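You operate a simulated robot arm through the tools that you are given. There is no shell and no other tool. Be economical: measure what you need, move in short steps, check, and stop when the job is done.

The job below is to be done with a simulated robot arm. You get a single attempt, and the scene is never put back.

TASK
Take the nut off the blue-banded block and grease the stud's end.
Fine: crack the nut with the blue spanner; it goes in the blue case; leave the washer on and the case open; put spanner and brush back.

Only the result counts: the job must be done as asked and must still hold three seconds after the hand-in. Knocking over, shifting, dropping, spilling or breaking anything else fails it.

THE ROBOT
A 6-joint arm with a fingered hand on a trunk, on a base that drives. Base frame: it is fixed to the floor where the robot stands at the start and does not move with it; the origin is under the middle of the robot, x ahead of it, y to its left, z up; the surface under the hand at the start is at about z = 800. Readings come in mm, degrees, newtons and seconds.
With the tool pointing down near the work surface it reaches from about 300 to 800 mm from the robot's upright axis, wherever it stands. Its first joint turns from -115.0 to 115.0 degrees. Places, roughly: blue spanner (21x6x2 cm) [500, -200, 800]; blue-banded nut (5x4x3 cm) [500, -300, 900]; blue-banded washer (5x5x1 cm) [500, -300, 900]; inside of the blue case on the brown table [900, -200, 800]; open tin [700, -100, 800]; stud of the blue-banded block [500, -300, 900]. Payload 4 kg.
The TCP is the grasp point between the finger pads, 26 mm short of the fingertips. In the tool frame z runs along the fingers and y along their closing line. Largest opening 164 mm; the body of the gripper starts 73 mm behind the TCP. The gripper is a hand of 5 fingers: y runs from the thumb to the fingers, the wrist lies at [0, 0, -239] in the tool frame, and closing takes about 1.5 s.
Orientation is that of the tool frame in the base frame, as a unit quaternion [w, x, y, z]. With the fingers straight down and closing along the base's y, the tool's x points along the base's -x, its y along +y and its z along -z.

THE INTERFACE
- The arm moves only by the tool drive_tool. Its argument "steps" is a list that holds one entry, the list of rows, each a list of 7 numbers: the shift along the tool's x, y, z in units of 300 mm (1.0 is 300 mm), then the turn, a rotation vector about the tool's x, y, z in units of 120 degrees (1.0 is 120 degrees), then the opening, from 0 (shut) to 1 (fully open). In form: [[[tx, ty, tz, rx, ry, rz, claw], ...]]. A call has 1 to 10 rows; each row is the pose to reach, as a shift and turn from the pose commanded when the call began, along the tool's axes at that moment. A call with a number of a shift or a turn outside -1 to 1 is refused whole. Rows are played at 5 a second. More than 50 mm and 8.6 degrees between two rows, or a gripper value outside its range, and nothing of the call is played. A pose out of reach is approached as far as the arm can. The call stops where the force on the tool passes 40 N (or 10 N more than at its start, if that is more) or the arm is blocked; 0.2 s more then pass. The fingers move at their own pace (about 45 mm/s each) and stop on an object; they squeeze with about 24 N. The grip force told is the motor's: it shows also when the fingers shut on nothing. Time passes only in rows, and 0.2 s behind the last, so rows that repeat a pose let the fingers close. The reply holds the time, the measured pose of the TCP, the force on the tool along the base axes, the opening and the grip force, in the units named above and with some noise, with the torque about the TCP (base axes, N m) and any sound that the robot's microphone picked up.
- Cameras (640 x 400 px; columns grow to the right, rows downward): "scene" is now at [21.6, 176, 1756.9]; the picture's right is [-0.26, -0.96, 0.00], its down [-0.79, 0.22, -0.58] and it looks along [0.56, -0.15, -0.82] (base axes); focal length 263 px, centre (320, 200). "wrist" rides on the gripper at [50, -70, -93] in the tool frame; the picture's right is [0.81, 0.59, 0.00], its down [-0.43, 0.60, -0.68] and it looks along [-0.40, 0.55, 0.74] (tool axes); focal length 270 px, centre (320, 200). There is no depth. A picture from a camera that has moved, and an enlarged one, comes with that camera's place and axes in the base frame and with its lens. The place of the scene camera against the robot may be out by one fixed shift of up to 25 mm in any direction.
- get_image(camera): a new picture of that camera. It takes no simulated time.
- raise_lower(by): slides the trunk up (or, below 0, down) by that many mm; the arm and the scene camera ride with it, the base frame stays. It gives what a move gives, with no picture.
- drive_base(legs): drives the robot by 1 to 6 legs, each [ahead, left, turn to the left] in mm, mm and degrees, along the robot's own axes; the way and the turn of a leg run together, so that a leg with both is an arc; at most 1500 mm and 180 degrees a leg. The arm and the cameras ride along, it lands a little off, and it stops where it bumps. It gives what a move gives.
- hand_shape(shape): the hand has 5 fingers and takes this shape, open, in about a second: jaw (thumb against the fingers, like two jaws); tri (thumb and two fingers); tip (a fingertip pinch); poke (one finger out to press); point (the index stretched); flat (the hand flat); cup (the hand cupped); fist (a fist). The gripper value then closes the fingers along that shape, each until it touches; the sizes above hold for jaw. It gives what a move gives, with no picture.
- pan_tilt(pan, tilt): turns the head with the scene camera to pan (to the left, within 155 degrees either way) and tilt (down, from -29 to 69), counted from straight ahead of the robot. It gives what a move gives.
- close_up(camera, box): a new picture of the part [left, top, right, bottom] of that camera's present view, enlarged. It takes no simulated time.
- finish_job(): hands the job in; it is judged then, once.

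Go step by step. Nothing tells you exact positions but the pictures and the camera data: compare them with the known pose of the tool, close in by small moves and look again before you grip or let go. The budget is 120 turns and 82 pictures, counting those below and the enlarged ones. Unless the task says otherwise, let go and move clear before handing in.

The tools are called as a command line: name --argument value ..., lists and objects as JSON in quotes. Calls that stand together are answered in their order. drive_tool: Moves the arm, as the interface text tells. Its arguments: {"type":"object","properties":{"steps":{"type":"array"}},"required":["steps"]} The other tools are called the same way: raise_lower (by) slides the trunk up or down; hand_shape (shape) gives the hand a shape; drive_base (legs) drives the base; pan_tilt (pan, tilt) turns the head that bears the scene camera; get_image (camera) takes a picture; close_up (camera, box) takes an enlarged picture of a part of a camera's view; finish_job () hands the job in.

At the start:

```text
time_s: 0.0
position: [511.1, -80.3, 1236.3]
tcp_rot: [0.0, 0.0, 1.0, 0.001]
contact_force: [-1.4, 0.3, 0.8]
wrist_torque: [0.01, 0.0, -0.01]
width: 164.1
grasp_force: 0.0
shape: jaw
trunk travel left (down, up): [-800.0, 190.0]
robot x, y, heading: [-0.2, 2.2, -0.1]
head pan, tilt: [-15.3, 54.7]
```

scene: 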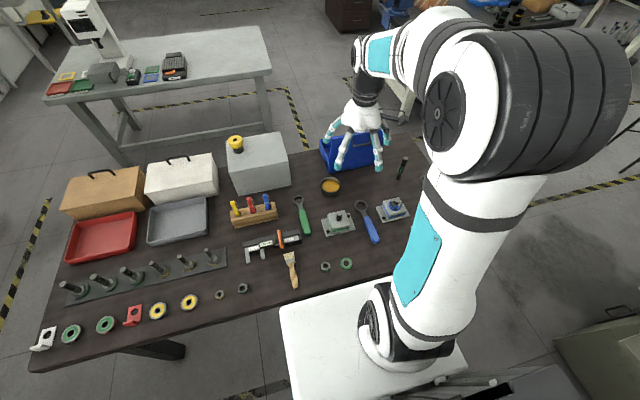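
wrist: 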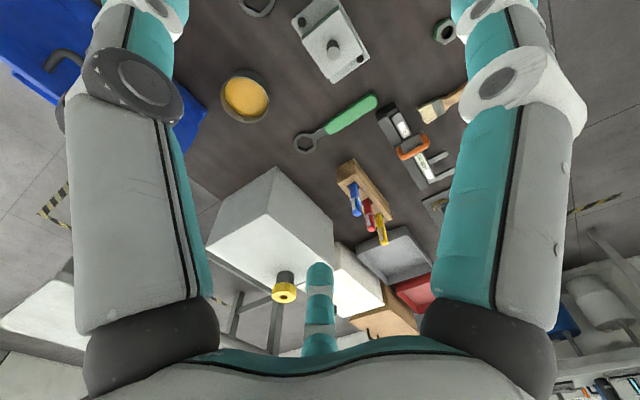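

I see a table with a blue spanner, two blocks with studs (one blue, one green), a tin of grease, a brush and a blue case at the far side. I'll look closer first.

close_up --camera "scene" --box '[310, 140, 430, 250]'

close_up --camera "scene" --box '[200, 180, 360, 310]'

```text
3.64 times, centred on (370, 195) of scene
camera zoom: at [21.6, 176.0, 1756.9], right [-0.26, -0.96, 0.0], down [-0.79, 0.22, -0.58], along [0.56, -0.15, -0.82], focal length 957 px, centre (138, 218)
```

zoom: 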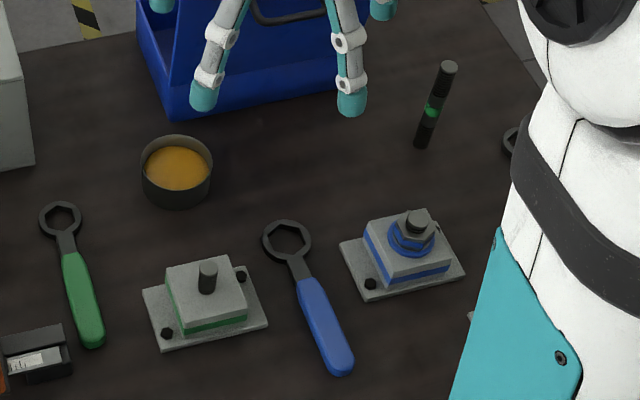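

```text
3.08 times, centred on (280, 245) of scene
camera zoom: at [21.6, 176.0, 1756.9], right [-0.26, -0.96, 0.0], down [-0.79, 0.22, -0.58], along [0.56, -0.15, -0.82], focal length 810 px, centre (443, 62)
```

zoom: 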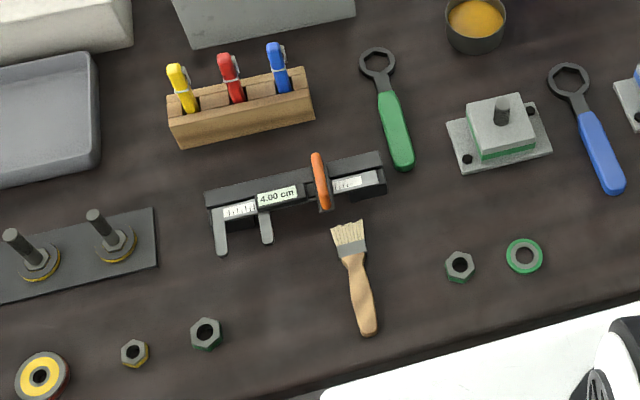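

drive_tool --steps '[[[0.055, -0.125, 0.036, 0, 0, 0, 1], [0.11, -0.25, 0.072, 0, 0, 0, 1], [0.164, -0.375, 0.108, 0, 0, 0, 1], [0.22, -0.5, 0.143, 0, 0, 0, 1], [0.273, -0.625, 0.18, 0, 0, 0, 1], [0.328, -0.75, 0.215, 0, 0, 0, 1], [0.382, -0.875, 0.25, 0, 0, 0, 1], [0.437, -1.0, 0.287, 0, 0, 0, 1]]]'

get_image --camera "wrist"

get_image --camera "scene"

```text
time_s: 1.8
position: [383.1, -382.8, 1148.7]
tcp_rot: [0.0, 0.0, 1.0, 0.0]
contact_force: [0.3, 0.5, 0.3]
wrist_torque: [0.04, -0.02, 0.03]
width: 164.2
grasp_force: 0.0
shape: jaw
trunk travel left (down, up): [-800.0, 190.0]
robot x, y, heading: [2.0, -0.9, 0.1]
head pan, tilt: [-15.3, 54.7]
```

```text
77 pictures are left
camera wrist: at [332.8, -452.2, 1242.8], right [-0.81, 0.59, 0.0], down [0.43, 0.59, 0.68], along [0.4, 0.55, -0.74], focal length 270 px, centre (320, 200)
```

wrist: 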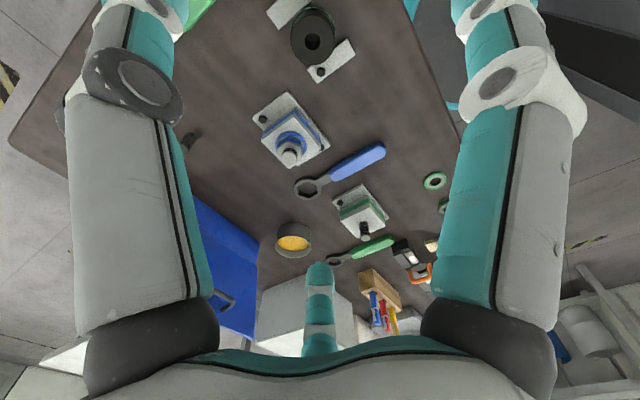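

```text
76 pictures are left
camera scene: at [21.5, 174.4, 1757.1], right [-0.26, -0.96, 0.0], down [-0.79, 0.22, -0.58], along [0.56, -0.15, -0.82], focal length 263 px, centre (320, 200)
```

scene: 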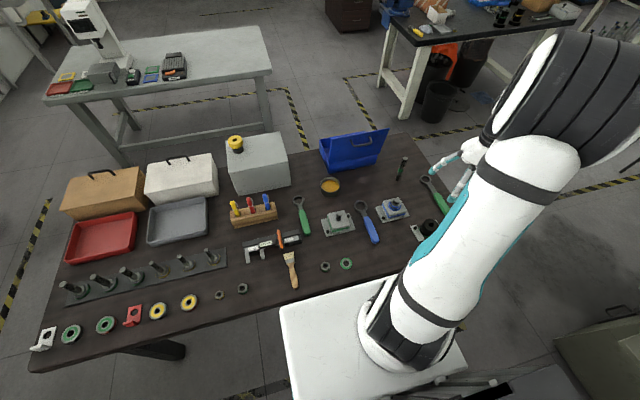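

close_up --camera "wrist" --box '[220, 80, 400, 200]'

close_up --camera "scene" --box '[300, 120, 460, 250]'

```text
3.33 times, centred on (310, 140) of wrist
camera zoom: at [332.8, -452.2, 1242.8], right [-0.81, 0.59, 0.0], down [0.43, 0.59, 0.68], along [0.4, 0.55, -0.74], focal length 901 px, centre (353, 400)
```

zoom: 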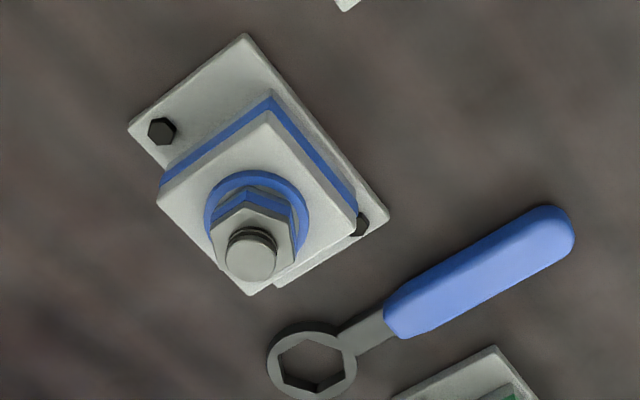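

```text
3.08 times, centred on (380, 185) of scene
camera zoom: at [21.5, 174.4, 1757.1], right [-0.26, -0.96, 0.0], down [-0.79, 0.22, -0.58], along [0.56, -0.15, -0.82], focal length 810 px, centre (135, 246)
```

zoom: 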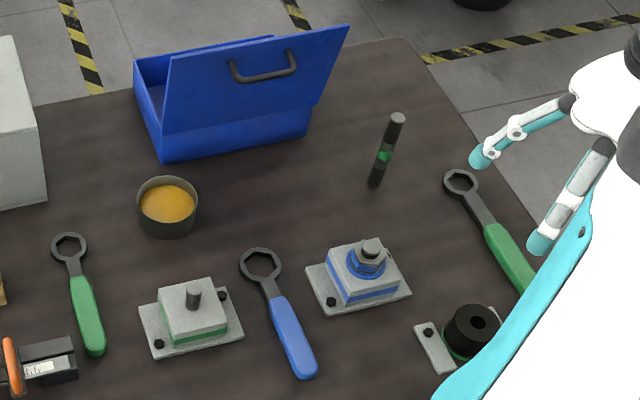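

drive_tool --steps '[[[-0.056, 0.015, 0.131, 0, 0, 0, 1], [-0.112, 0.03, 0.262, 0, 0, 0, 1], [-0.167, 0.045, 0.392, 0, 0, 0, 1], [-0.223, 0.06, 0.523, 0, 0, 0, 1]]]'

close_up --camera "wrist" --box '[200, 90, 440, 270]'

```text
time_s: 2.8
position: [449.1, -362.0, 990.7]
tcp_rot: [0.001, 0.0, 1.0, 0.0]
contact_force: [-0.6, -0.2, -0.8]
wrist_torque: [0.01, 0.03, 0.01]
width: 164.2
grasp_force: 0.0
shape: jaw
trunk travel left (down, up): [-800.0, 190.0]
robot x, y, heading: [-1.1, -1.3, 0.1]
head pan, tilt: [-15.3, 54.7]
```

```text
2.22 times, centred on (320, 180) of wrist
camera zoom: at [400.0, -432.3, 1085.4], right [-0.81, 0.59, 0.0], down [0.43, 0.6, 0.68], along [0.4, 0.55, -0.74], focal length 601 px, centre (320, 244)
```

zoom: 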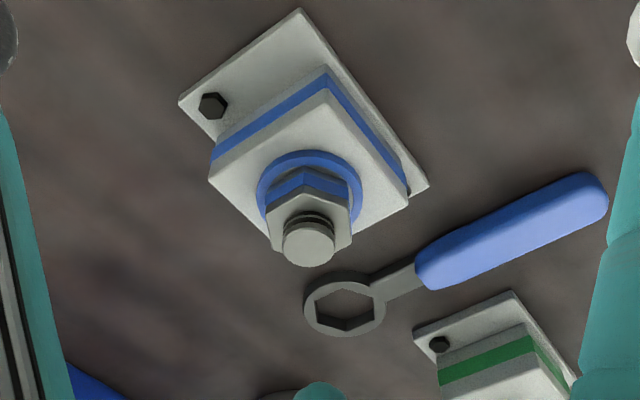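

close_up --camera "wrist" --box '[280, 145, 360, 215]'

```text
5.71 times, centred on (320, 180) of wrist
camera zoom: at [400.0, -432.3, 1085.4], right [-0.81, 0.59, 0.0], down [0.43, 0.6, 0.68], along [0.4, 0.55, -0.74], focal length 1544 px, centre (320, 314)
```

zoom: 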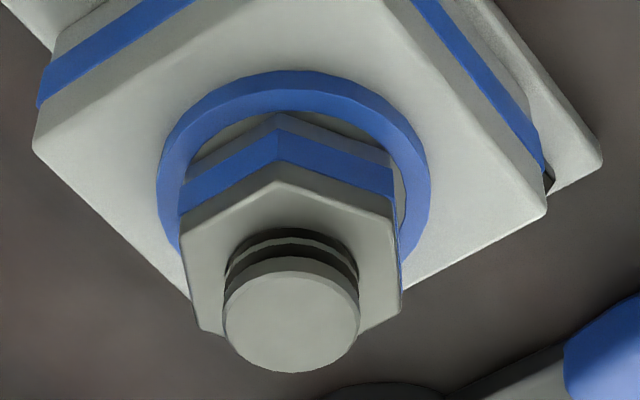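

close_up --camera "wrist" --box '[300, 195, 380, 245]'

close_up --camera "wrist" --box '[300, 150, 460, 250]'

```text
8.00 times, centred on (340, 220) of wrist
camera zoom: at [400.0, -432.3, 1085.4], right [-0.81, 0.59, 0.0], down [0.43, 0.6, 0.68], along [0.4, 0.55, -0.74], focal length 2162 px, centre (160, 40)
```

zoom: 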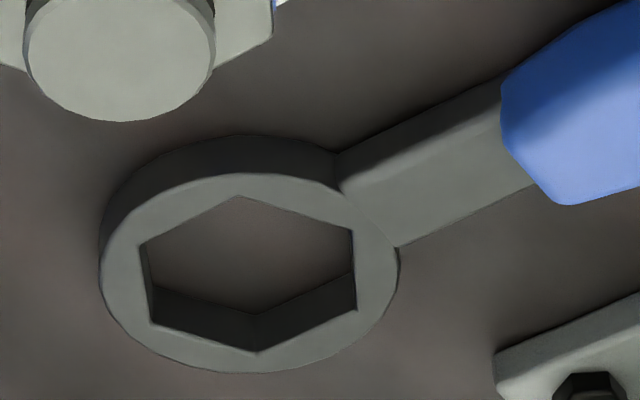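

```text
4.00 times, centred on (380, 200) of wrist
camera zoom: at [400.0, -432.3, 1085.4], right [-0.81, 0.59, 0.0], down [0.43, 0.6, 0.68], along [0.4, 0.55, -0.74], focal length 1081 px, centre (80, 200)
```

zoom: 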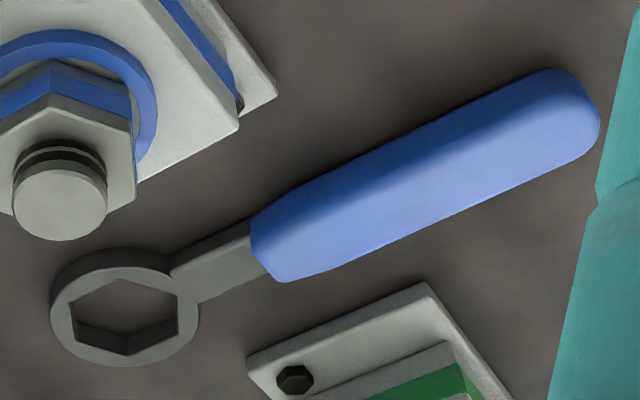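

drive_tool --steps '[[[0.003, 0.157, 0, 0, 0, 0, 1], [0.006, 0.314, 0, 0, 0, 0, 1], [0.01, 0.47, 0, 0, 0, 0, 1], [0.013, 0.627, 0, 0, 0, 0, 1], [0.013, 0.627, 0.15, 0, 0, 0, 1], [0.013, 0.627, 0.233, 0, 0, 0, 1]]]'

get_image --camera "wrist"

close_up --camera "scene" --box '[300, 120, 460, 250]'

```text
time_s: 4.2
position: [443.9, -174.1, 923.3]
tcp_rot: [0.0, -0.001, 1.0, 0.0]
contact_force: [-1.1, 0.5, 0.5]
wrist_torque: [-0.01, -0.02, -0.03]
width: 163.8
grasp_force: 0.0
shape: jaw
trunk travel left (down, up): [-800.0, 190.0]
robot x, y, heading: [-1.9, -1.8, -0.2]
head pan, tilt: [-15.3, 54.7]
```

```text
69 pictures are left
camera wrist: at [393.8, -244.7, 1017.0], right [-0.81, 0.59, 0.0], down [0.43, 0.6, 0.68], along [0.4, 0.55, -0.74], focal length 270 px, centre (320, 200)
```

wrist: 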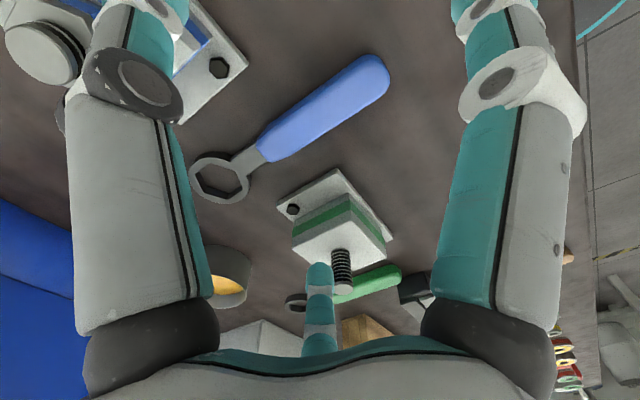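

```text
3.08 times, centred on (380, 185) of scene
camera zoom: at [21.5, 176.3, 1756.9], right [-0.26, -0.96, 0.0], down [-0.79, 0.22, -0.58], along [0.56, -0.15, -0.82], focal length 810 px, centre (135, 246)
```

zoom: 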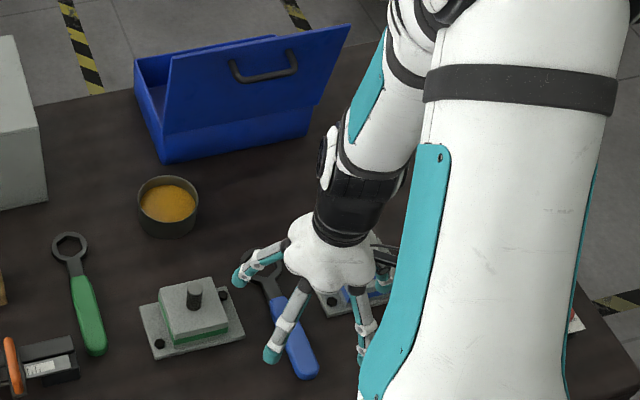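

drive_tool --steps '[[[0, 0.007, 0, 0, 0, 0, 0.45], [0, 0.007, 0, 0, 0, 0, 0.45], [0, 0.007, 0, 0, 0, 0, 0.45], [0, 0.007, 0, 0, 0, 0, 0.45], [0, 0.007, 0, 0, 0, 0, 0.45], [0, 0.007, 0, 0, 0, 0, 0.45], [0, 0.007, 0.12, 0, 0, 0, 0.45], [0, 0.007, 0.2, 0, 0, 0, 0.45]]]'

get_image --camera "wrist"

close_up --camera "scene" --box '[330, 180, 430, 260]'

```text
time_s: 6.0
position: [444.4, -172.7, 863.4]
tcp_rot: [0.0, 0.001, 1.0, 0.0]
contact_force: [-0.5, 0.2, 0.2]
wrist_torque: [0.0, 0.02, -0.04]
width: 74.1
grasp_force: 0.0
shape: jaw
trunk travel left (down, up): [-800.0, 190.0]
robot x, y, heading: [-3.5, 1.3, 0.2]
head pan, tilt: [-15.3, 54.7]
```

```text
67 pictures are left
camera wrist: at [394.3, -242.5, 957.2], right [-0.81, 0.59, 0.0], down [0.43, 0.6, 0.68], along [0.4, 0.55, -0.74], focal length 270 px, centre (320, 200)
```

wrist: 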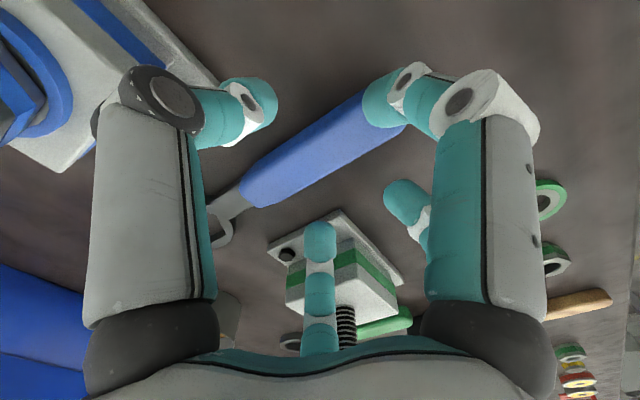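

```text
5.00 times, centred on (380, 220) of scene
camera zoom: at [21.8, 175.9, 1756.9], right [-0.26, -0.96, 0.0], down [-0.79, 0.22, -0.58], along [0.56, -0.15, -0.82], focal length 1316 px, centre (20, 100)
```

zoom: 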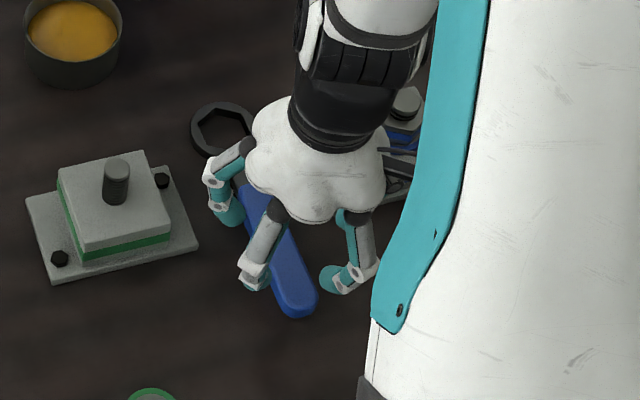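

drive_tool --steps '[[[0, 0, 0.05, 0, 0, 0, 0.45], [0, 0, 0.085, 0, 0, 0, 0.45], [0, 0, 0.108, 0, 0, 0, 0.45]]]'

get_image --camera "wrist"

```text
time_s: 6.6
position: [447.7, -174.8, 845.3]
tcp_rot: [0.005, 0.0, 1.0, -0.003]
contact_force: [-5.7, -0.9, 36.2]
wrist_torque: [-0.29, 0.87, -0.01]
width: 75.6
grasp_force: 0.1
shape: jaw
trunk travel left (down, up): [-800.0, 190.0]
robot x, y, heading: [0.5, 0.1, -0.2]
head pan, tilt: [-15.3, 54.7]
stopped in row 3: the force on the tool passed its limit at 50 N (the readings are from after the stop); the commanded pose is now the measured one
```

```text
65 pictures are left
camera wrist: at [396.2, -243.8, 938.9], right [-0.81, 0.59, -0.01], down [0.43, 0.6, 0.68], along [0.41, 0.54, -0.73], focal length 270 px, centre (320, 200)
```

wrist: 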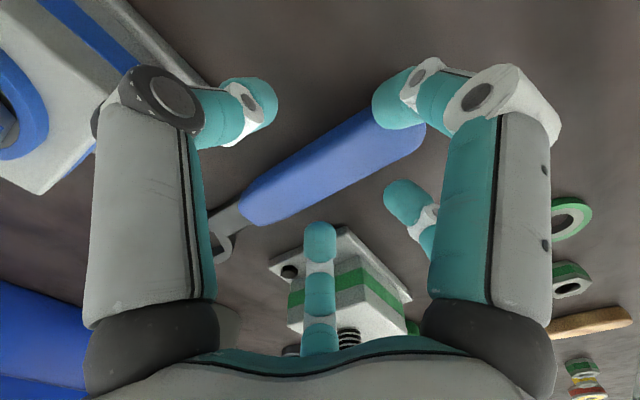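

drive_tool --steps '[[[0, 0, -0.1, 0, 0, 0, 0.6], [-0.035, -0.007, -0.1, 0, 0, 0, 0.6], [-0.035, -0.007, -0.1, 0, 0, 0, 0.6], [-0.035, -0.007, 0, 0, 0, 0, 0.6], [-0.035, -0.007, 0.03, 0, 0, 0, 0.6], [-0.035, -0.007, 0.045, 0, 0, 0, 0.6]]]'

get_image --camera "wrist"

```text
time_s: 8.0
position: [459.1, -176.5, 829.1]
tcp_rot: [0.002, 0.0, 1.0, -0.002]
contact_force: [0.2, 0.3, -0.5]
wrist_torque: [-0.01, 0.0, 0.0]
width: 97.9
grasp_force: 0.1
shape: jaw
trunk travel left (down, up): [-800.0, 190.0]
robot x, y, heading: [0.1, 2.3, -0.0]
head pan, tilt: [-15.3, 54.7]
```

```text
64 pictures are left
camera wrist: at [407.9, -246.3, 923.4], right [-0.81, 0.59, -0.01], down [0.43, 0.6, 0.68], along [0.4, 0.55, -0.73], focal length 270 px, centre (320, 200)
```

wrist: 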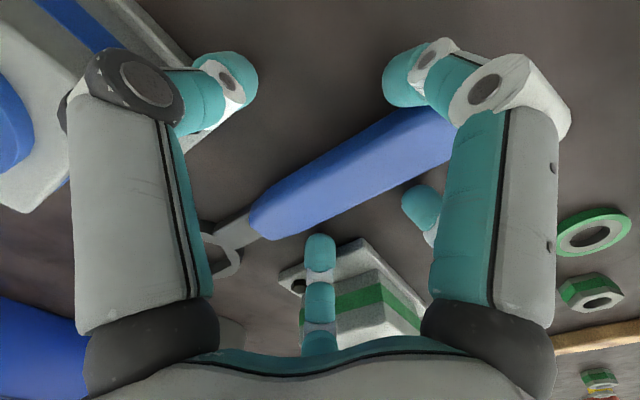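

drive_tool --steps '[[[0, 0, 0, 0, 0, 0, 0], [0, 0, 0, 0, 0, 0, 0], [0, 0, 0, 0, 0, 0, 0], [0, 0, 0, 0, 0, 0, 0], [0, 0, 0, 0, 0, 0, 0], [0, 0, 0, 0, 0, 0, 0], [0, 0, 0, 0, 0, 0, 0], [0, 0, 0, 0, 0, 0, 0]]]'

get_image --camera "wrist"

```text
time_s: 9.8
position: [457.7, -176.3, 829.7]
tcp_rot: [0.003, 0.0, 1.0, -0.002]
contact_force: [0.1, -1.4, 0.2]
wrist_torque: [0.02, 0.0, 0.0]
width: 22.1
grasp_force: 23.7
shape: jaw
trunk travel left (down, up): [-800.0, 190.0]
robot x, y, heading: [-2.1, 0.4, -0.0]
head pan, tilt: [-15.3, 54.7]
```

```text
63 pictures are left
camera wrist: at [407.4, -246.2, 923.5], right [-0.81, 0.59, -0.01], down [0.43, 0.6, 0.68], along [0.4, 0.55, -0.73], focal length 270 px, centre (320, 200)
```

wrist: 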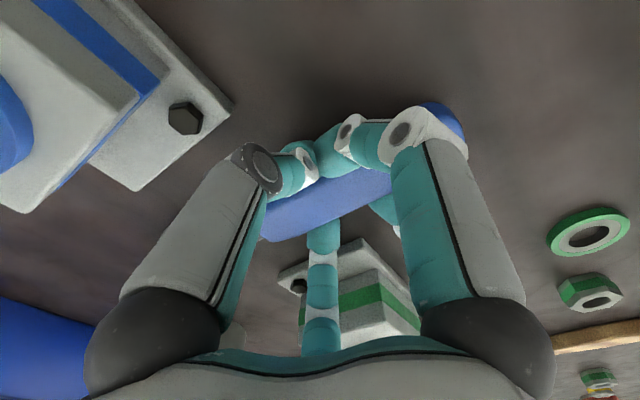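

drive_tool --steps '[[[0, 0, -0.04, 0, 0, 0, 0], [0, 0, -0.14, 0, 0, 0, 0], [0, 0, -0.3, 0, 0, 0, 0], [0, 0, -0.44, 0, 0, 0, 0], [0, 0, -0.44, 0, 0, 0, 0]]]'

get_image --camera "wrist"

close_up --camera "scene" --box '[320, 150, 440, 250]'

```text
time_s: 11.0
position: [457.2, -175.2, 960.0]
tcp_rot: [0.003, 0.001, 1.0, -0.002]
contact_force: [0.6, 0.7, -2.7]
wrist_torque: [-0.01, 0.04, -0.02]
width: 21.5
grasp_force: 24.3
shape: jaw
trunk travel left (down, up): [-800.0, 190.0]
robot x, y, heading: [-1.5, 2.0, -0.1]
head pan, tilt: [-15.3, 54.7]
```

```text
62 pictures are left
camera wrist: at [406.8, -244.9, 1054.9], right [-0.81, 0.59, -0.01], down [0.43, 0.6, 0.68], along [0.4, 0.55, -0.73], focal length 270 px, centre (320, 200)
```

wrist: 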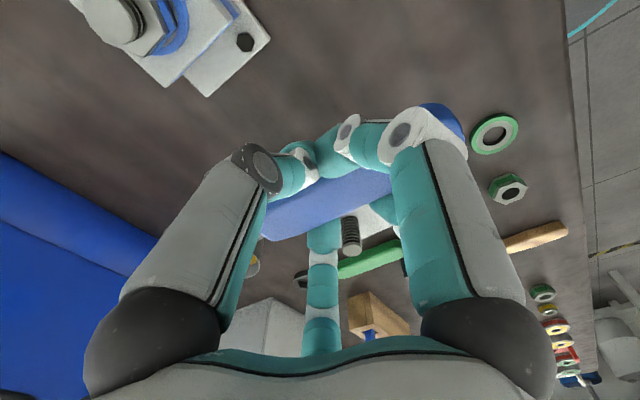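

```text
4.00 times, centred on (380, 200) of scene
camera zoom: at [22.6, 175.6, 1756.9], right [-0.26, -0.96, 0.0], down [-0.79, 0.22, -0.58], along [0.56, -0.15, -0.82], focal length 1053 px, centre (80, 200)
```

zoom: 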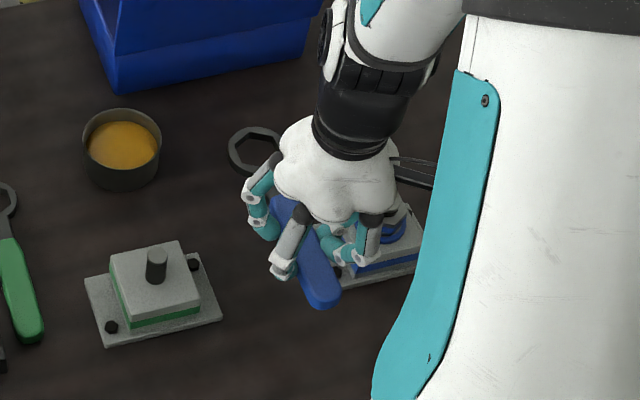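

drive_tool --steps '[[[0.051, -0.102, 0, 0, 0, 0, 0], [0.102, -0.204, 0, 0, 0, 0, 0], [0.153, -0.306, 0, 0, 0, 0, 0], [0.203, -0.407, 0, 0, 0, 0, 0], [0.203, -0.407, 0, 0, 0, 0, 0]]]'

close_up --camera "scene" --box '[360, 170, 440, 230]'

get_image --camera "wrist"

```text
time_s: 12.2
position: [396.3, -300.7, 959.4]
tcp_rot: [0.003, 0.0, 1.0, -0.002]
contact_force: [0.2, 0.2, -2.4]
wrist_torque: [-0.02, 0.08, 0.01]
width: 21.9
grasp_force: 24.2
shape: jaw
trunk travel left (down, up): [-800.0, 190.0]
robot x, y, heading: [0.5, 0.1, 0.1]
head pan, tilt: [-15.3, 54.7]
```

```text
6.67 times, centred on (400, 200) of scene
camera zoom: at [22.2, 176.2, 1756.8], right [-0.26, -0.96, 0.0], down [-0.79, 0.22, -0.58], along [0.56, -0.15, -0.82], focal length 1754 px, centre (-213, 200)
```

zoom: 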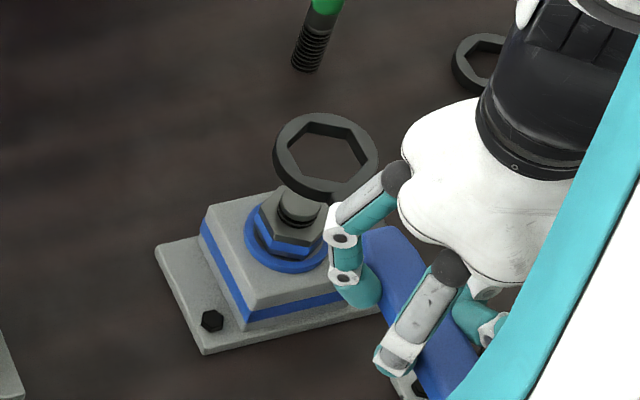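

```text
59 pictures are left
camera wrist: at [346.1, -370.1, 1053.9], right [-0.81, 0.59, -0.01], down [0.43, 0.6, 0.68], along [0.4, 0.55, -0.73], focal length 270 px, centre (320, 200)
```

wrist: 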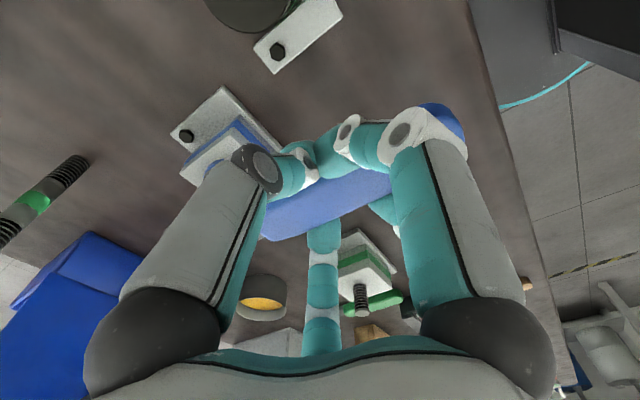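

drive_tool --steps '[[[-0.0011, 0.0476, 0, 0, 0, 0.0625, 0], [-0.0084, 0.0946, 0, 0, 0, 0.125, 0], [-0.0218, 0.1402, 0, 0, 0, 0.1875, 0], [-0.041, 0.1837, 0, 0, 0, 0.25, 0], [-0.0657, 0.2243, 0, 0, 0, 0.3125, 0], [-0.0956, 0.2614, 0, 0, 0, 0.375, 0], [-0.13, 0.2943, 0, 0, 0, 0.4375, 0], [-0.1683, 0.3223, 0, 0, 0, 0.5, 0], [-0.1683, 0.3223, 0, 0, 0, 0.5, 0]]]'

close_up --camera "scene" --box '[360, 170, 440, 230]'

get_image --camera "wrist"

```text
time_s: 14.2
position: [447.3, -201.3, 960.6]
tcp_rot: [0.004, 0.5, 0.866, 0.0]
contact_force: [0.8, -0.4, -2.5]
wrist_torque: [0.01, 0.05, -0.01]
width: 21.5
grasp_force: 23.8
shape: jaw
trunk travel left (down, up): [-800.0, 190.0]
robot x, y, heading: [0.6, 0.6, 0.1]
head pan, tilt: [-15.3, 54.7]
```

```text
6.67 times, centred on (400, 200) of scene
camera zoom: at [21.7, 175.6, 1756.9], right [-0.26, -0.96, 0.0], down [-0.79, 0.22, -0.58], along [0.56, -0.15, -0.82], focal length 1754 px, centre (-213, 200)
```

zoom: 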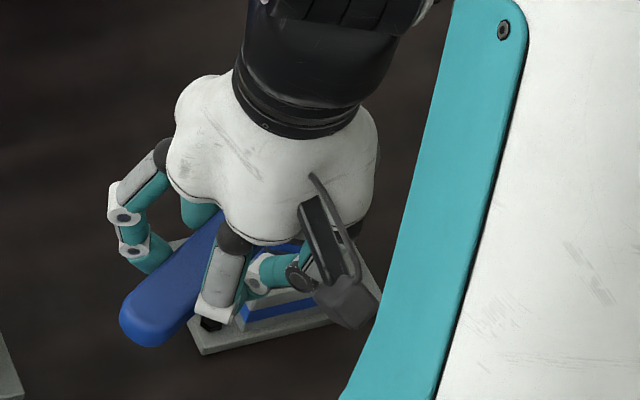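

```text
57 pictures are left
camera wrist: at [361.8, -192.4, 1054.0], right [0.11, 0.99, 0.0], down [0.73, -0.08, 0.68], along [0.68, -0.07, -0.73], focal length 270 px, centre (320, 200)
```

wrist: 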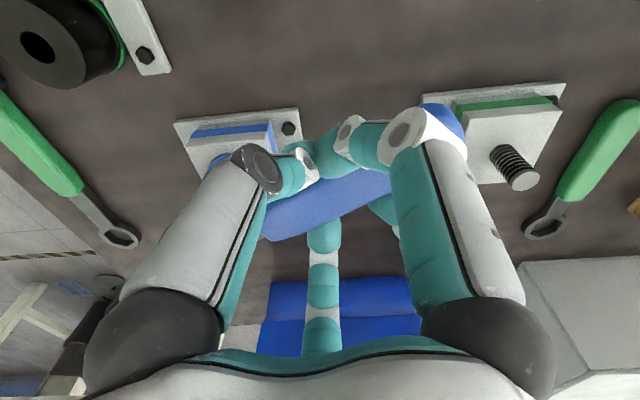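

drive_tool --steps '[[[-0.0051, -0.0473, 0, 0, 0, -0.0625, 0], [-0.0163, -0.0935, 0, 0, 0, -0.125, 0], [-0.0335, -0.1379, 0, 0, 0, -0.1875, 0], [-0.0563, -0.1796, 0, 0, 0, -0.25, 0], [-0.0844, -0.218, 0, 0, 0, -0.3125, 0], [-0.1172, -0.2524, 0, 0, 0, -0.375, 0], [-0.1543, -0.2823, 0, 0, 0, -0.4375, 0], [-0.1949, -0.307, 0, 0, 0, -0.5, 0], [-0.1949, -0.307, 0.067, 0, 0, -0.5, 0], [-0.1949, -0.307, 0.067, 0, 0, -0.5, 0]]]'

close_up --camera "scene" --box '[378, 180, 418, 210]'

```text
time_s: 16.4
position: [396.2, -296.8, 942.3]
tcp_rot: [0.004, 0.0, 1.0, -0.002]
contact_force: [0.0, -0.1, -2.1]
wrist_torque: [-0.03, 0.05, -0.03]
width: 21.7
grasp_force: 24.7
shape: jaw
trunk travel left (down, up): [-800.0, 190.0]
robot x, y, heading: [1.2, -4.7, -0.1]
head pan, tilt: [-15.3, 54.7]
```

```text
13.33 times, centred on (398, 195) of scene
camera zoom: at [21.5, 175.9, 1756.9], right [-0.26, -0.96, 0.0], down [-0.79, 0.22, -0.58], along [0.56, -0.15, -0.82], focal length 3508 px, centre (-720, 267)
```

zoom: 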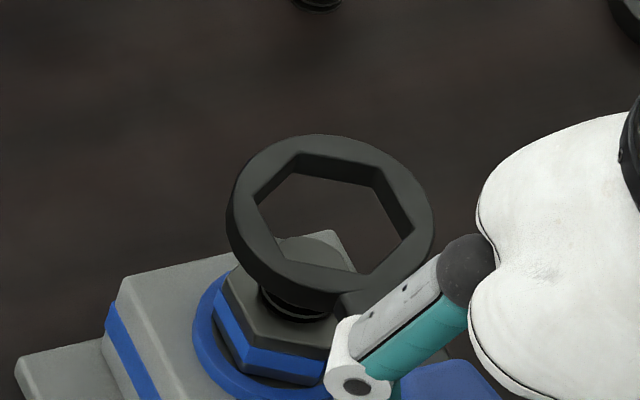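

drive_tool --steps '[[[0, 0.003, 0.04, 0, 0, 0, 0], [0, 0.003, 0.075, 0, 0, 0, 0], [0, 0.003, 0.075, 0, 0, 0, 0]]]'

close_up --camera "scene" --box '[378, 180, 418, 210]'

```text
time_s: 17.2
position: [396.0, -297.1, 918.8]
tcp_rot: [0.003, 0.0, 1.0, -0.001]
contact_force: [0.3, 0.3, -2.7]
wrist_torque: [-0.02, 0.06, -0.02]
width: 21.6
grasp_force: 24.2
shape: jaw
trunk travel left (down, up): [-800.0, 190.0]
robot x, y, heading: [-0.2, -1.7, 0.2]
head pan, tilt: [-15.3, 54.7]
```

```text
13.33 times, centred on (398, 195) of scene
camera zoom: at [21.7, 175.8, 1756.9], right [-0.26, -0.96, 0.0], down [-0.79, 0.22, -0.58], along [0.56, -0.15, -0.82], focal length 3508 px, centre (-720, 267)
```

zoom: 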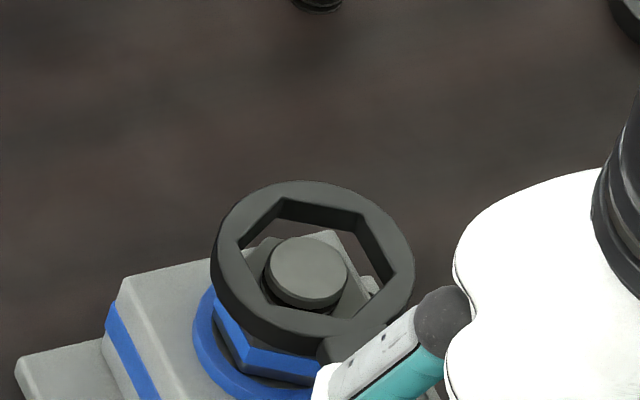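

drive_tool --steps '[[[0, 0.001, 0.01, 0, 0, 0, 0], [0, 0.001, 0.02, 0, 0, 0, 0], [0, 0.001, 0.03, 0, 0, 0, 0], [0, 0.001, 0.04, 0, 0, 0, 0]]]'

close_up --camera "scene" --box '[378, 180, 418, 210]'

```text
time_s: 18.2
position: [396.6, -297.2, 906.2]
tcp_rot: [0.005, 0.0, 1.0, -0.002]
contact_force: [-0.5, 0.1, -1.6]
wrist_torque: [-0.02, -0.07, 0.02]
width: 21.7
grasp_force: 24.4
shape: jaw
trunk travel left (down, up): [-800.0, 190.0]
robot x, y, heading: [2.9, -0.9, 0.2]
head pan, tilt: [-15.3, 54.7]
```

```text
13.33 times, centred on (398, 195) of scene
camera zoom: at [21.8, 175.7, 1756.9], right [-0.26, -0.96, 0.0], down [-0.79, 0.22, -0.58], along [0.56, -0.15, -0.82], focal length 3508 px, centre (-720, 267)
```

zoom: 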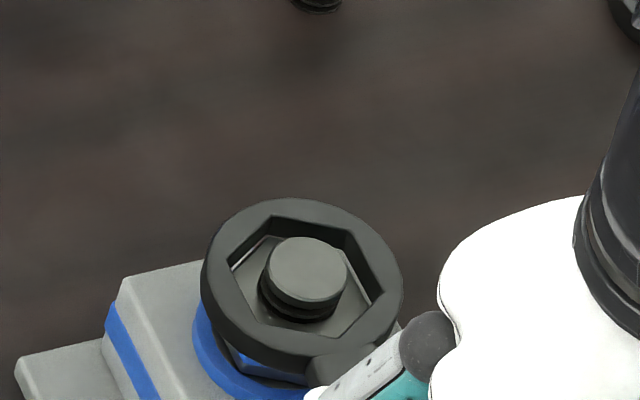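

close_up --camera "scene" --box '[388, 193, 410, 210]'

```text
16.00 times, centred on (399, 202) of scene
camera zoom: at [21.8, 175.7, 1756.9], right [-0.26, -0.96, 0.0], down [-0.79, 0.22, -0.58], along [0.56, -0.15, -0.82], focal length 4210 px, centre (-944, 176)
```

zoom: 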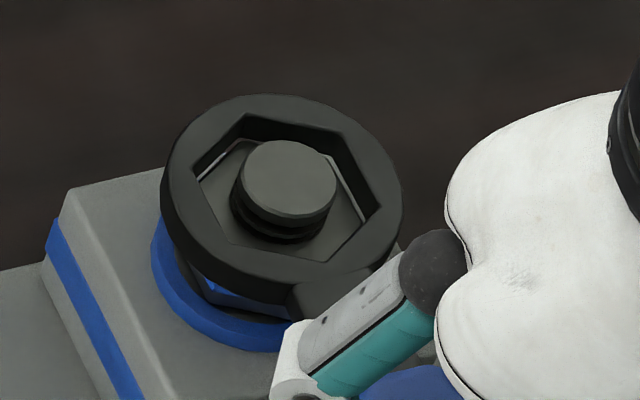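

drive_tool --steps '[[[0, 0, 0.01, 0, 0, 0, 0], [0, 0, 0.02, 0, 0, 0, 0], [0, 0, 0.03, 0, 0, 0, 0], [0, 0, 0.03, 0, 0, 0, 0]]]'

close_up --camera "scene" --box '[388, 193, 410, 210]'

```text
time_s: 19.2
position: [397.1, -297.8, 896.9]
tcp_rot: [0.004, 0.0, 1.0, -0.002]
contact_force: [0.4, -0.1, 2.1]
wrist_torque: [-0.08, -0.44, 0.0]
width: 21.0
grasp_force: 23.7
shape: jaw
trunk travel left (down, up): [-800.0, 190.0]
robot x, y, heading: [-1.2, -1.0, -0.0]
head pan, tilt: [-15.3, 54.7]
```

```text
16.00 times, centred on (399, 202) of scene
camera zoom: at [21.5, 175.9, 1756.9], right [-0.26, -0.96, 0.0], down [-0.79, 0.22, -0.58], along [0.56, -0.15, -0.82], focal length 4210 px, centre (-944, 176)
```

zoom: 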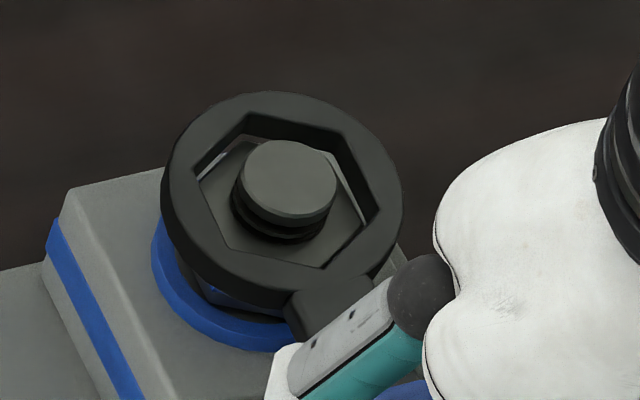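

drive_tool --steps '[[[0, 0, -0.025, 0, 0, 0, 0], [0, 0, -0.045, 0, 0, 0, 0], [-0.0097, -0.003, -0.045, 0, 0, 0, 0], [-0.0097, -0.003, -0.045, 0, 0, 0, 0]]]'

close_up --camera "scene" --box '[380, 190, 420, 215]'

```text
time_s: 20.2
position: [398.1, -297.4, 910.6]
tcp_rot: [0.003, 0.0, 1.0, -0.001]
contact_force: [-0.3, -0.4, -3.2]
wrist_torque: [-0.03, 0.07, 0.03]
width: 20.6
grasp_force: 23.3
shape: jaw
trunk travel left (down, up): [-800.0, 190.0]
robot x, y, heading: [-1.9, 5.3, 0.1]
head pan, tilt: [-15.3, 54.7]
```

```text
16.00 times, centred on (400, 202) of scene
camera zoom: at [21.7, 175.7, 1756.9], right [-0.26, -0.96, 0.0], down [-0.79, 0.22, -0.58], along [0.56, -0.15, -0.82], focal length 4210 px, centre (-960, 160)
```

zoom: 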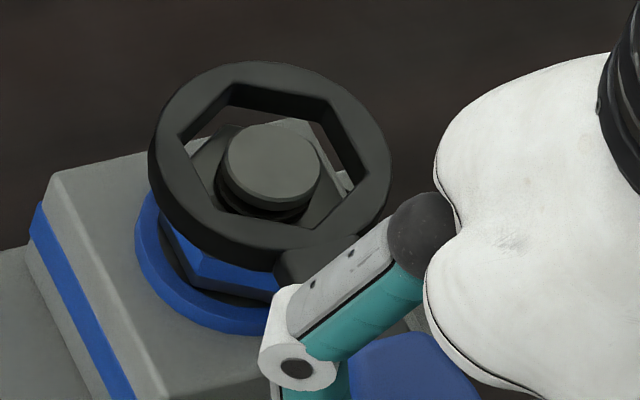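

drive_tool --steps '[[[0, 0, 0.01, 0, 0, 0, 0], [0, 0, 0.02, 0, 0, 0, 0], [0, 0, 0.03, 0, 0, 0, 0], [0, 0, 0.035, 0, 0, 0, 0]]]'

close_up --camera "scene" --box '[380, 190, 420, 215]'

```text
time_s: 21.2
position: [398.5, -296.6, 899.5]
tcp_rot: [0.004, 0.0, 1.0, -0.002]
contact_force: [-1.2, 0.0, 2.4]
wrist_torque: [0.02, -0.4, -0.01]
width: 21.0
grasp_force: 23.7
shape: jaw
trunk travel left (down, up): [-800.0, 190.0]
robot x, y, heading: [-2.9, -0.7, -0.1]
head pan, tilt: [-15.3, 54.7]
```

```text
16.00 times, centred on (400, 202) of scene
camera zoom: at [21.3, 175.9, 1756.9], right [-0.26, -0.96, 0.0], down [-0.79, 0.22, -0.58], along [0.56, -0.15, -0.82], focal length 4210 px, centre (-960, 160)
```

zoom: 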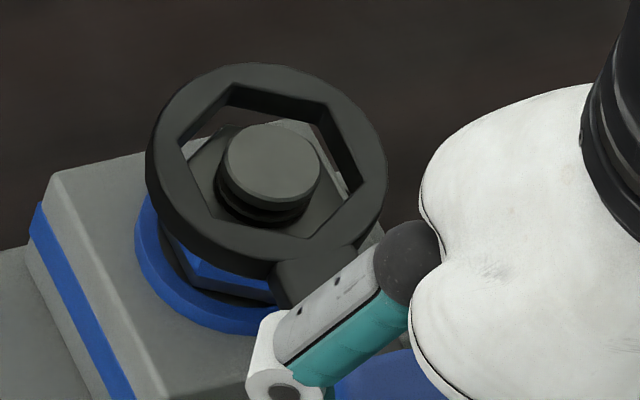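

drive_tool --steps '[[[0, 0.001, -0.022, 0, 0, 0, 0], [0.002, 0.0015, -0.022, 0, 0, 0, 0], [0.004, 0.0015, -0.022, 0, 0, 0, 0], [0.006, 0.002, -0.022, 0, 0, 0, 0], [0.007, 0.002, -0.022, 0, 0, 0, 0], [0.007, 0.002, -0.018, 0, 0, 0, 0]]]'

close_up --camera "scene" --box '[385, 192, 415, 212]'

```text
time_s: 22.6
position: [397.8, -296.5, 905.7]
tcp_rot: [0.004, 0.0, 1.0, -0.002]
contact_force: [-1.0, -0.1, -1.7]
wrist_torque: [-0.02, -0.02, 0.03]
width: 20.6
grasp_force: 24.0
shape: jaw
trunk travel left (down, up): [-800.0, 190.0]
robot x, y, heading: [1.1, 2.8, -0.0]
head pan, tilt: [-15.3, 54.7]
```

```text
16.00 times, centred on (400, 202) of scene
camera zoom: at [21.8, 175.7, 1756.9], right [-0.26, -0.96, 0.0], down [-0.79, 0.22, -0.58], along [0.56, -0.15, -0.82], focal length 4210 px, centre (-960, 168)
```

zoom: 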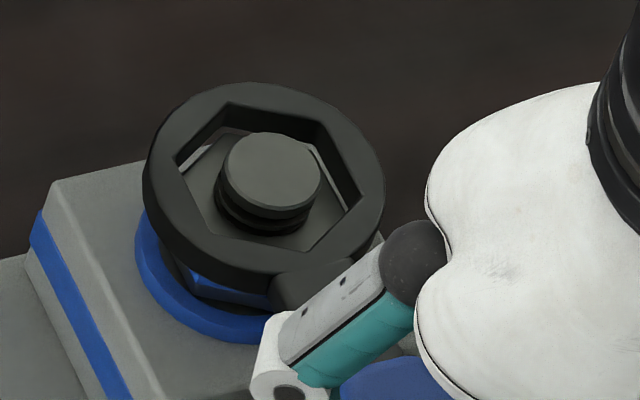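

drive_tool --steps '[[[0, 0, -0.015, 0, 0, 0, 0], [-0.001, -0.004, -0.015, 0, 0, 0, 0], [-0.001, -0.005, -0.005, 0, 0, 0, 0], [-0.0025, -0.005, 0, 0, 0, 0, 0], [-0.004, -0.005, 0.003, 0, 0, 0, 0], [-0.006, -0.005, 0.005, 0, 0, 0, 0], [-0.0035, -0.006, 0.008, 0, 0, 0, 0]]]'

close_up --camera "scene" --box '[385, 192, 415, 212]'

```text
time_s: 24.2
position: [398.7, -298.6, 903.0]
tcp_rot: [0.004, -0.001, 1.0, -0.002]
contact_force: [0.0, -0.7, -1.8]
wrist_torque: [-0.03, 0.04, 0.0]
width: 20.8
grasp_force: 23.9
shape: jaw
trunk travel left (down, up): [-800.0, 190.0]
robot x, y, heading: [1.3, 1.4, 0.1]
head pan, tilt: [-15.3, 54.7]
```

```text
16.00 times, centred on (400, 202) of scene
camera zoom: at [21.9, 175.7, 1756.9], right [-0.26, -0.96, 0.0], down [-0.79, 0.22, -0.58], along [0.56, -0.15, -0.82], focal length 4210 px, centre (-960, 168)
```

zoom: 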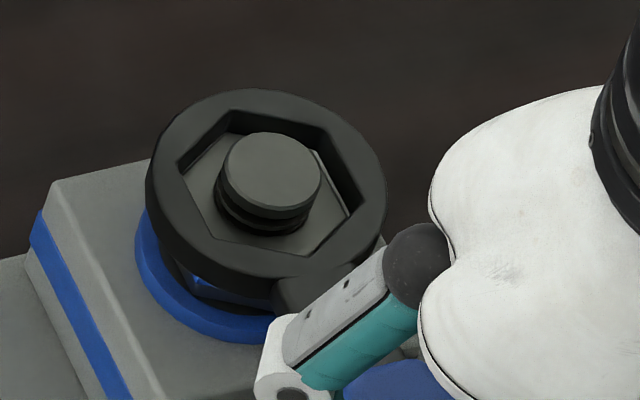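

drive_tool --steps '[[[0, 0, 0.01, 0, 0, 0, 0], [0, 0, 0.02, 0, 0, 0, 0], [0, 0, 0.03, 0, 0, 0, 0], [0, 0, 0.03, 0, 0, 0, 0]]]'

close_up --camera "scene" --box '[385, 192, 415, 212]'

```text
time_s: 25.2
position: [398.8, -299.9, 893.7]
tcp_rot: [0.004, 0.0, 1.0, -0.001]
contact_force: [-1.0, -0.5, -2.5]
wrist_torque: [-0.05, 0.06, 0.04]
width: 20.8
grasp_force: 23.6
shape: jaw
trunk travel left (down, up): [-800.0, 190.0]
robot x, y, heading: [-0.3, -0.5, 0.2]
head pan, tilt: [-15.3, 54.7]
```

```text
16.00 times, centred on (400, 202) of scene
camera zoom: at [21.7, 175.8, 1756.9], right [-0.26, -0.96, 0.0], down [-0.79, 0.22, -0.58], along [0.56, -0.15, -0.82], focal length 4210 px, centre (-960, 168)
```

zoom: 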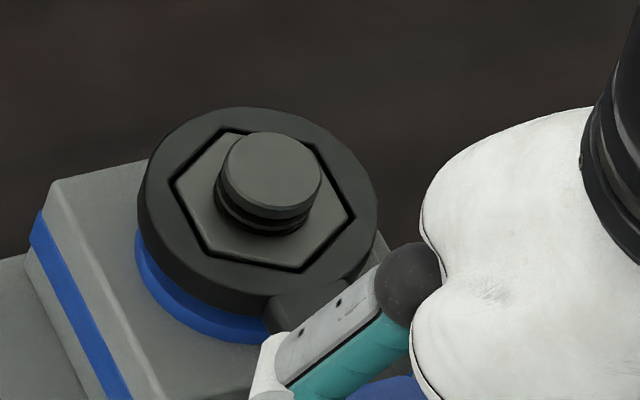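

drive_tool --steps '[[[-0.002, -0.0253, 0, 0, 0, -0.0333, 0], [-0.0057, -0.0504, 0, 0, 0, -0.0667, 0], [-0.0111, -0.0752, 0, 0, 0, -0.1, 0], [-0.0163, -0.0935, 0, 0, 0, -0.125, 0]]]'

close_up --camera "scene" --box '[385, 190, 433, 220]'

```text
time_s: 26.2
position: [404.2, -326.8, 894.0]
tcp_rot: [0.002, -0.131, 0.991, -0.002]
contact_force: [5.2, 4.5, -3.4]
wrist_torque: [0.17, -0.11, 0.06]
width: 20.7
grasp_force: 24.5
shape: jaw
trunk travel left (down, up): [-800.0, 190.0]
robot x, y, heading: [-1.8, -1.9, -0.1]
head pan, tilt: [-15.3, 54.7]
```

```text
13.33 times, centred on (409, 205) of scene
camera zoom: at [22.8, 176.2, 1756.8], right [-0.26, -0.96, 0.0], down [-0.79, 0.22, -0.58], along [0.56, -0.15, -0.82], focal length 3508 px, centre (-867, 133)
```

zoom: 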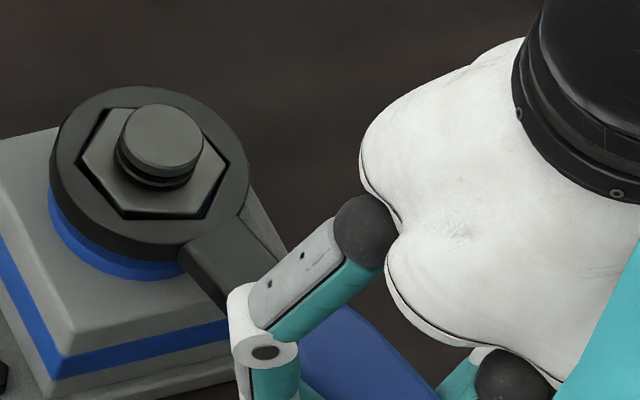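

get_image --camera "wrist"

close_up --camera "scene" --box '[380, 185, 476, 245]'

```text
45 pictures are left
camera wrist: at [373.5, -408.0, 988.5], right [-0.93, 0.36, -0.01], down [0.26, 0.69, 0.68], along [0.25, 0.63, -0.74], focal length 270 px, centre (320, 200)
```

wrist: 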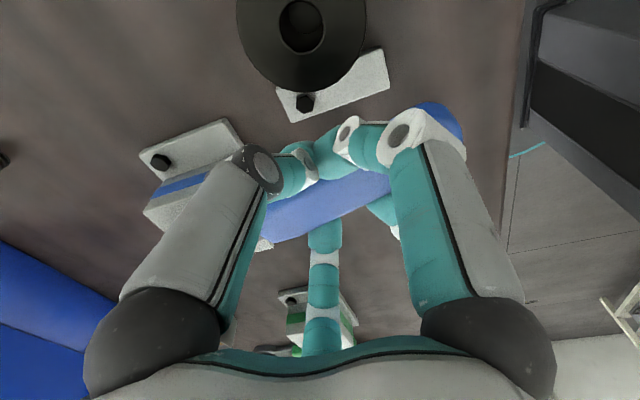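

```text
6.67 times, centred on (428, 215) of scene
camera zoom: at [22.8, 176.2, 1756.8], right [-0.26, -0.96, 0.0], down [-0.79, 0.22, -0.58], along [0.56, -0.15, -0.82], focal length 1754 px, centre (-400, 100)
```

zoom: 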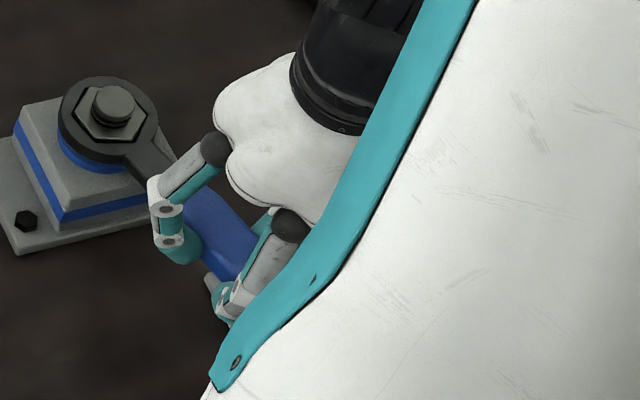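

drive_tool --steps '[[[-0.0027, -0.0316, 0, 0, 0, -0.0417, 0], [-0.0082, -0.0629, 0, 0, 0, -0.0833, 0]]]'

close_up --camera "scene" --box '[385, 190, 433, 220]'

```text
time_s: 26.8
position: [411.7, -345.7, 894.5]
tcp_rot: [0.002, -0.217, 0.976, -0.003]
contact_force: [10.3, 6.9, -2.7]
wrist_torque: [0.13, -0.15, 0.02]
width: 20.7
grasp_force: 23.7
shape: jaw
trunk travel left (down, up): [-800.0, 190.0]
robot x, y, heading: [0.2, -0.9, -0.2]
head pan, tilt: [-15.3, 54.7]
```

```text
13.33 times, centred on (409, 205) of scene
camera zoom: at [23.3, 176.4, 1756.8], right [-0.26, -0.96, 0.0], down [-0.79, 0.22, -0.58], along [0.56, -0.15, -0.82], focal length 3508 px, centre (-867, 133)
```

zoom: 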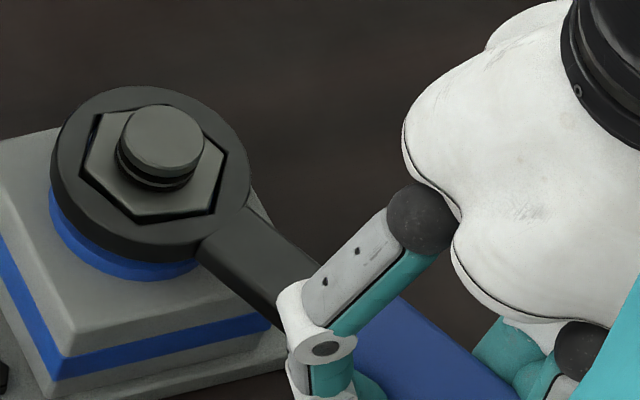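

drive_tool --steps '[[[-0.004, 0, 0, 0, 0, 0, 0], [-0.004, 0, -0.03, 0, 0, 0, 0], [-0.004, 0, -0.07, 0, 0, 0, 0], [-0.004, 0, -0.13, 0, 0, 0, 0], [-0.004, 0, -0.22, 0, 0, 0, 0]]]'

close_up --camera "scene" --box '[375, 175, 439, 215]'

```text
time_s: 28.0
position: [409.3, -343.2, 959.5]
tcp_rot: [0.003, -0.217, 0.976, -0.002]
contact_force: [-0.6, 0.1, -2.6]
wrist_torque: [-0.05, 0.01, 0.0]
width: 20.1
grasp_force: 24.3
shape: jaw
trunk travel left (down, up): [-800.0, 190.0]
robot x, y, heading: [-3.8, 1.1, -0.0]
head pan, tilt: [-15.3, 54.7]
```

```text
10.00 times, centred on (407, 195) of scene
camera zoom: at [20.9, 176.1, 1756.8], right [-0.26, -0.96, 0.0], down [-0.79, 0.22, -0.58], along [0.56, -0.15, -0.82], focal length 2631 px, centre (-550, 250)
```

zoom: 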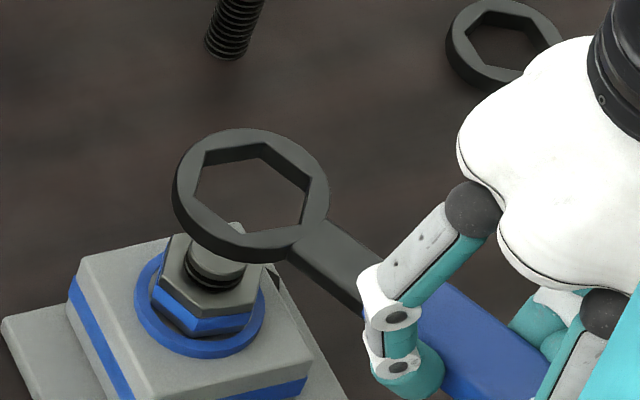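

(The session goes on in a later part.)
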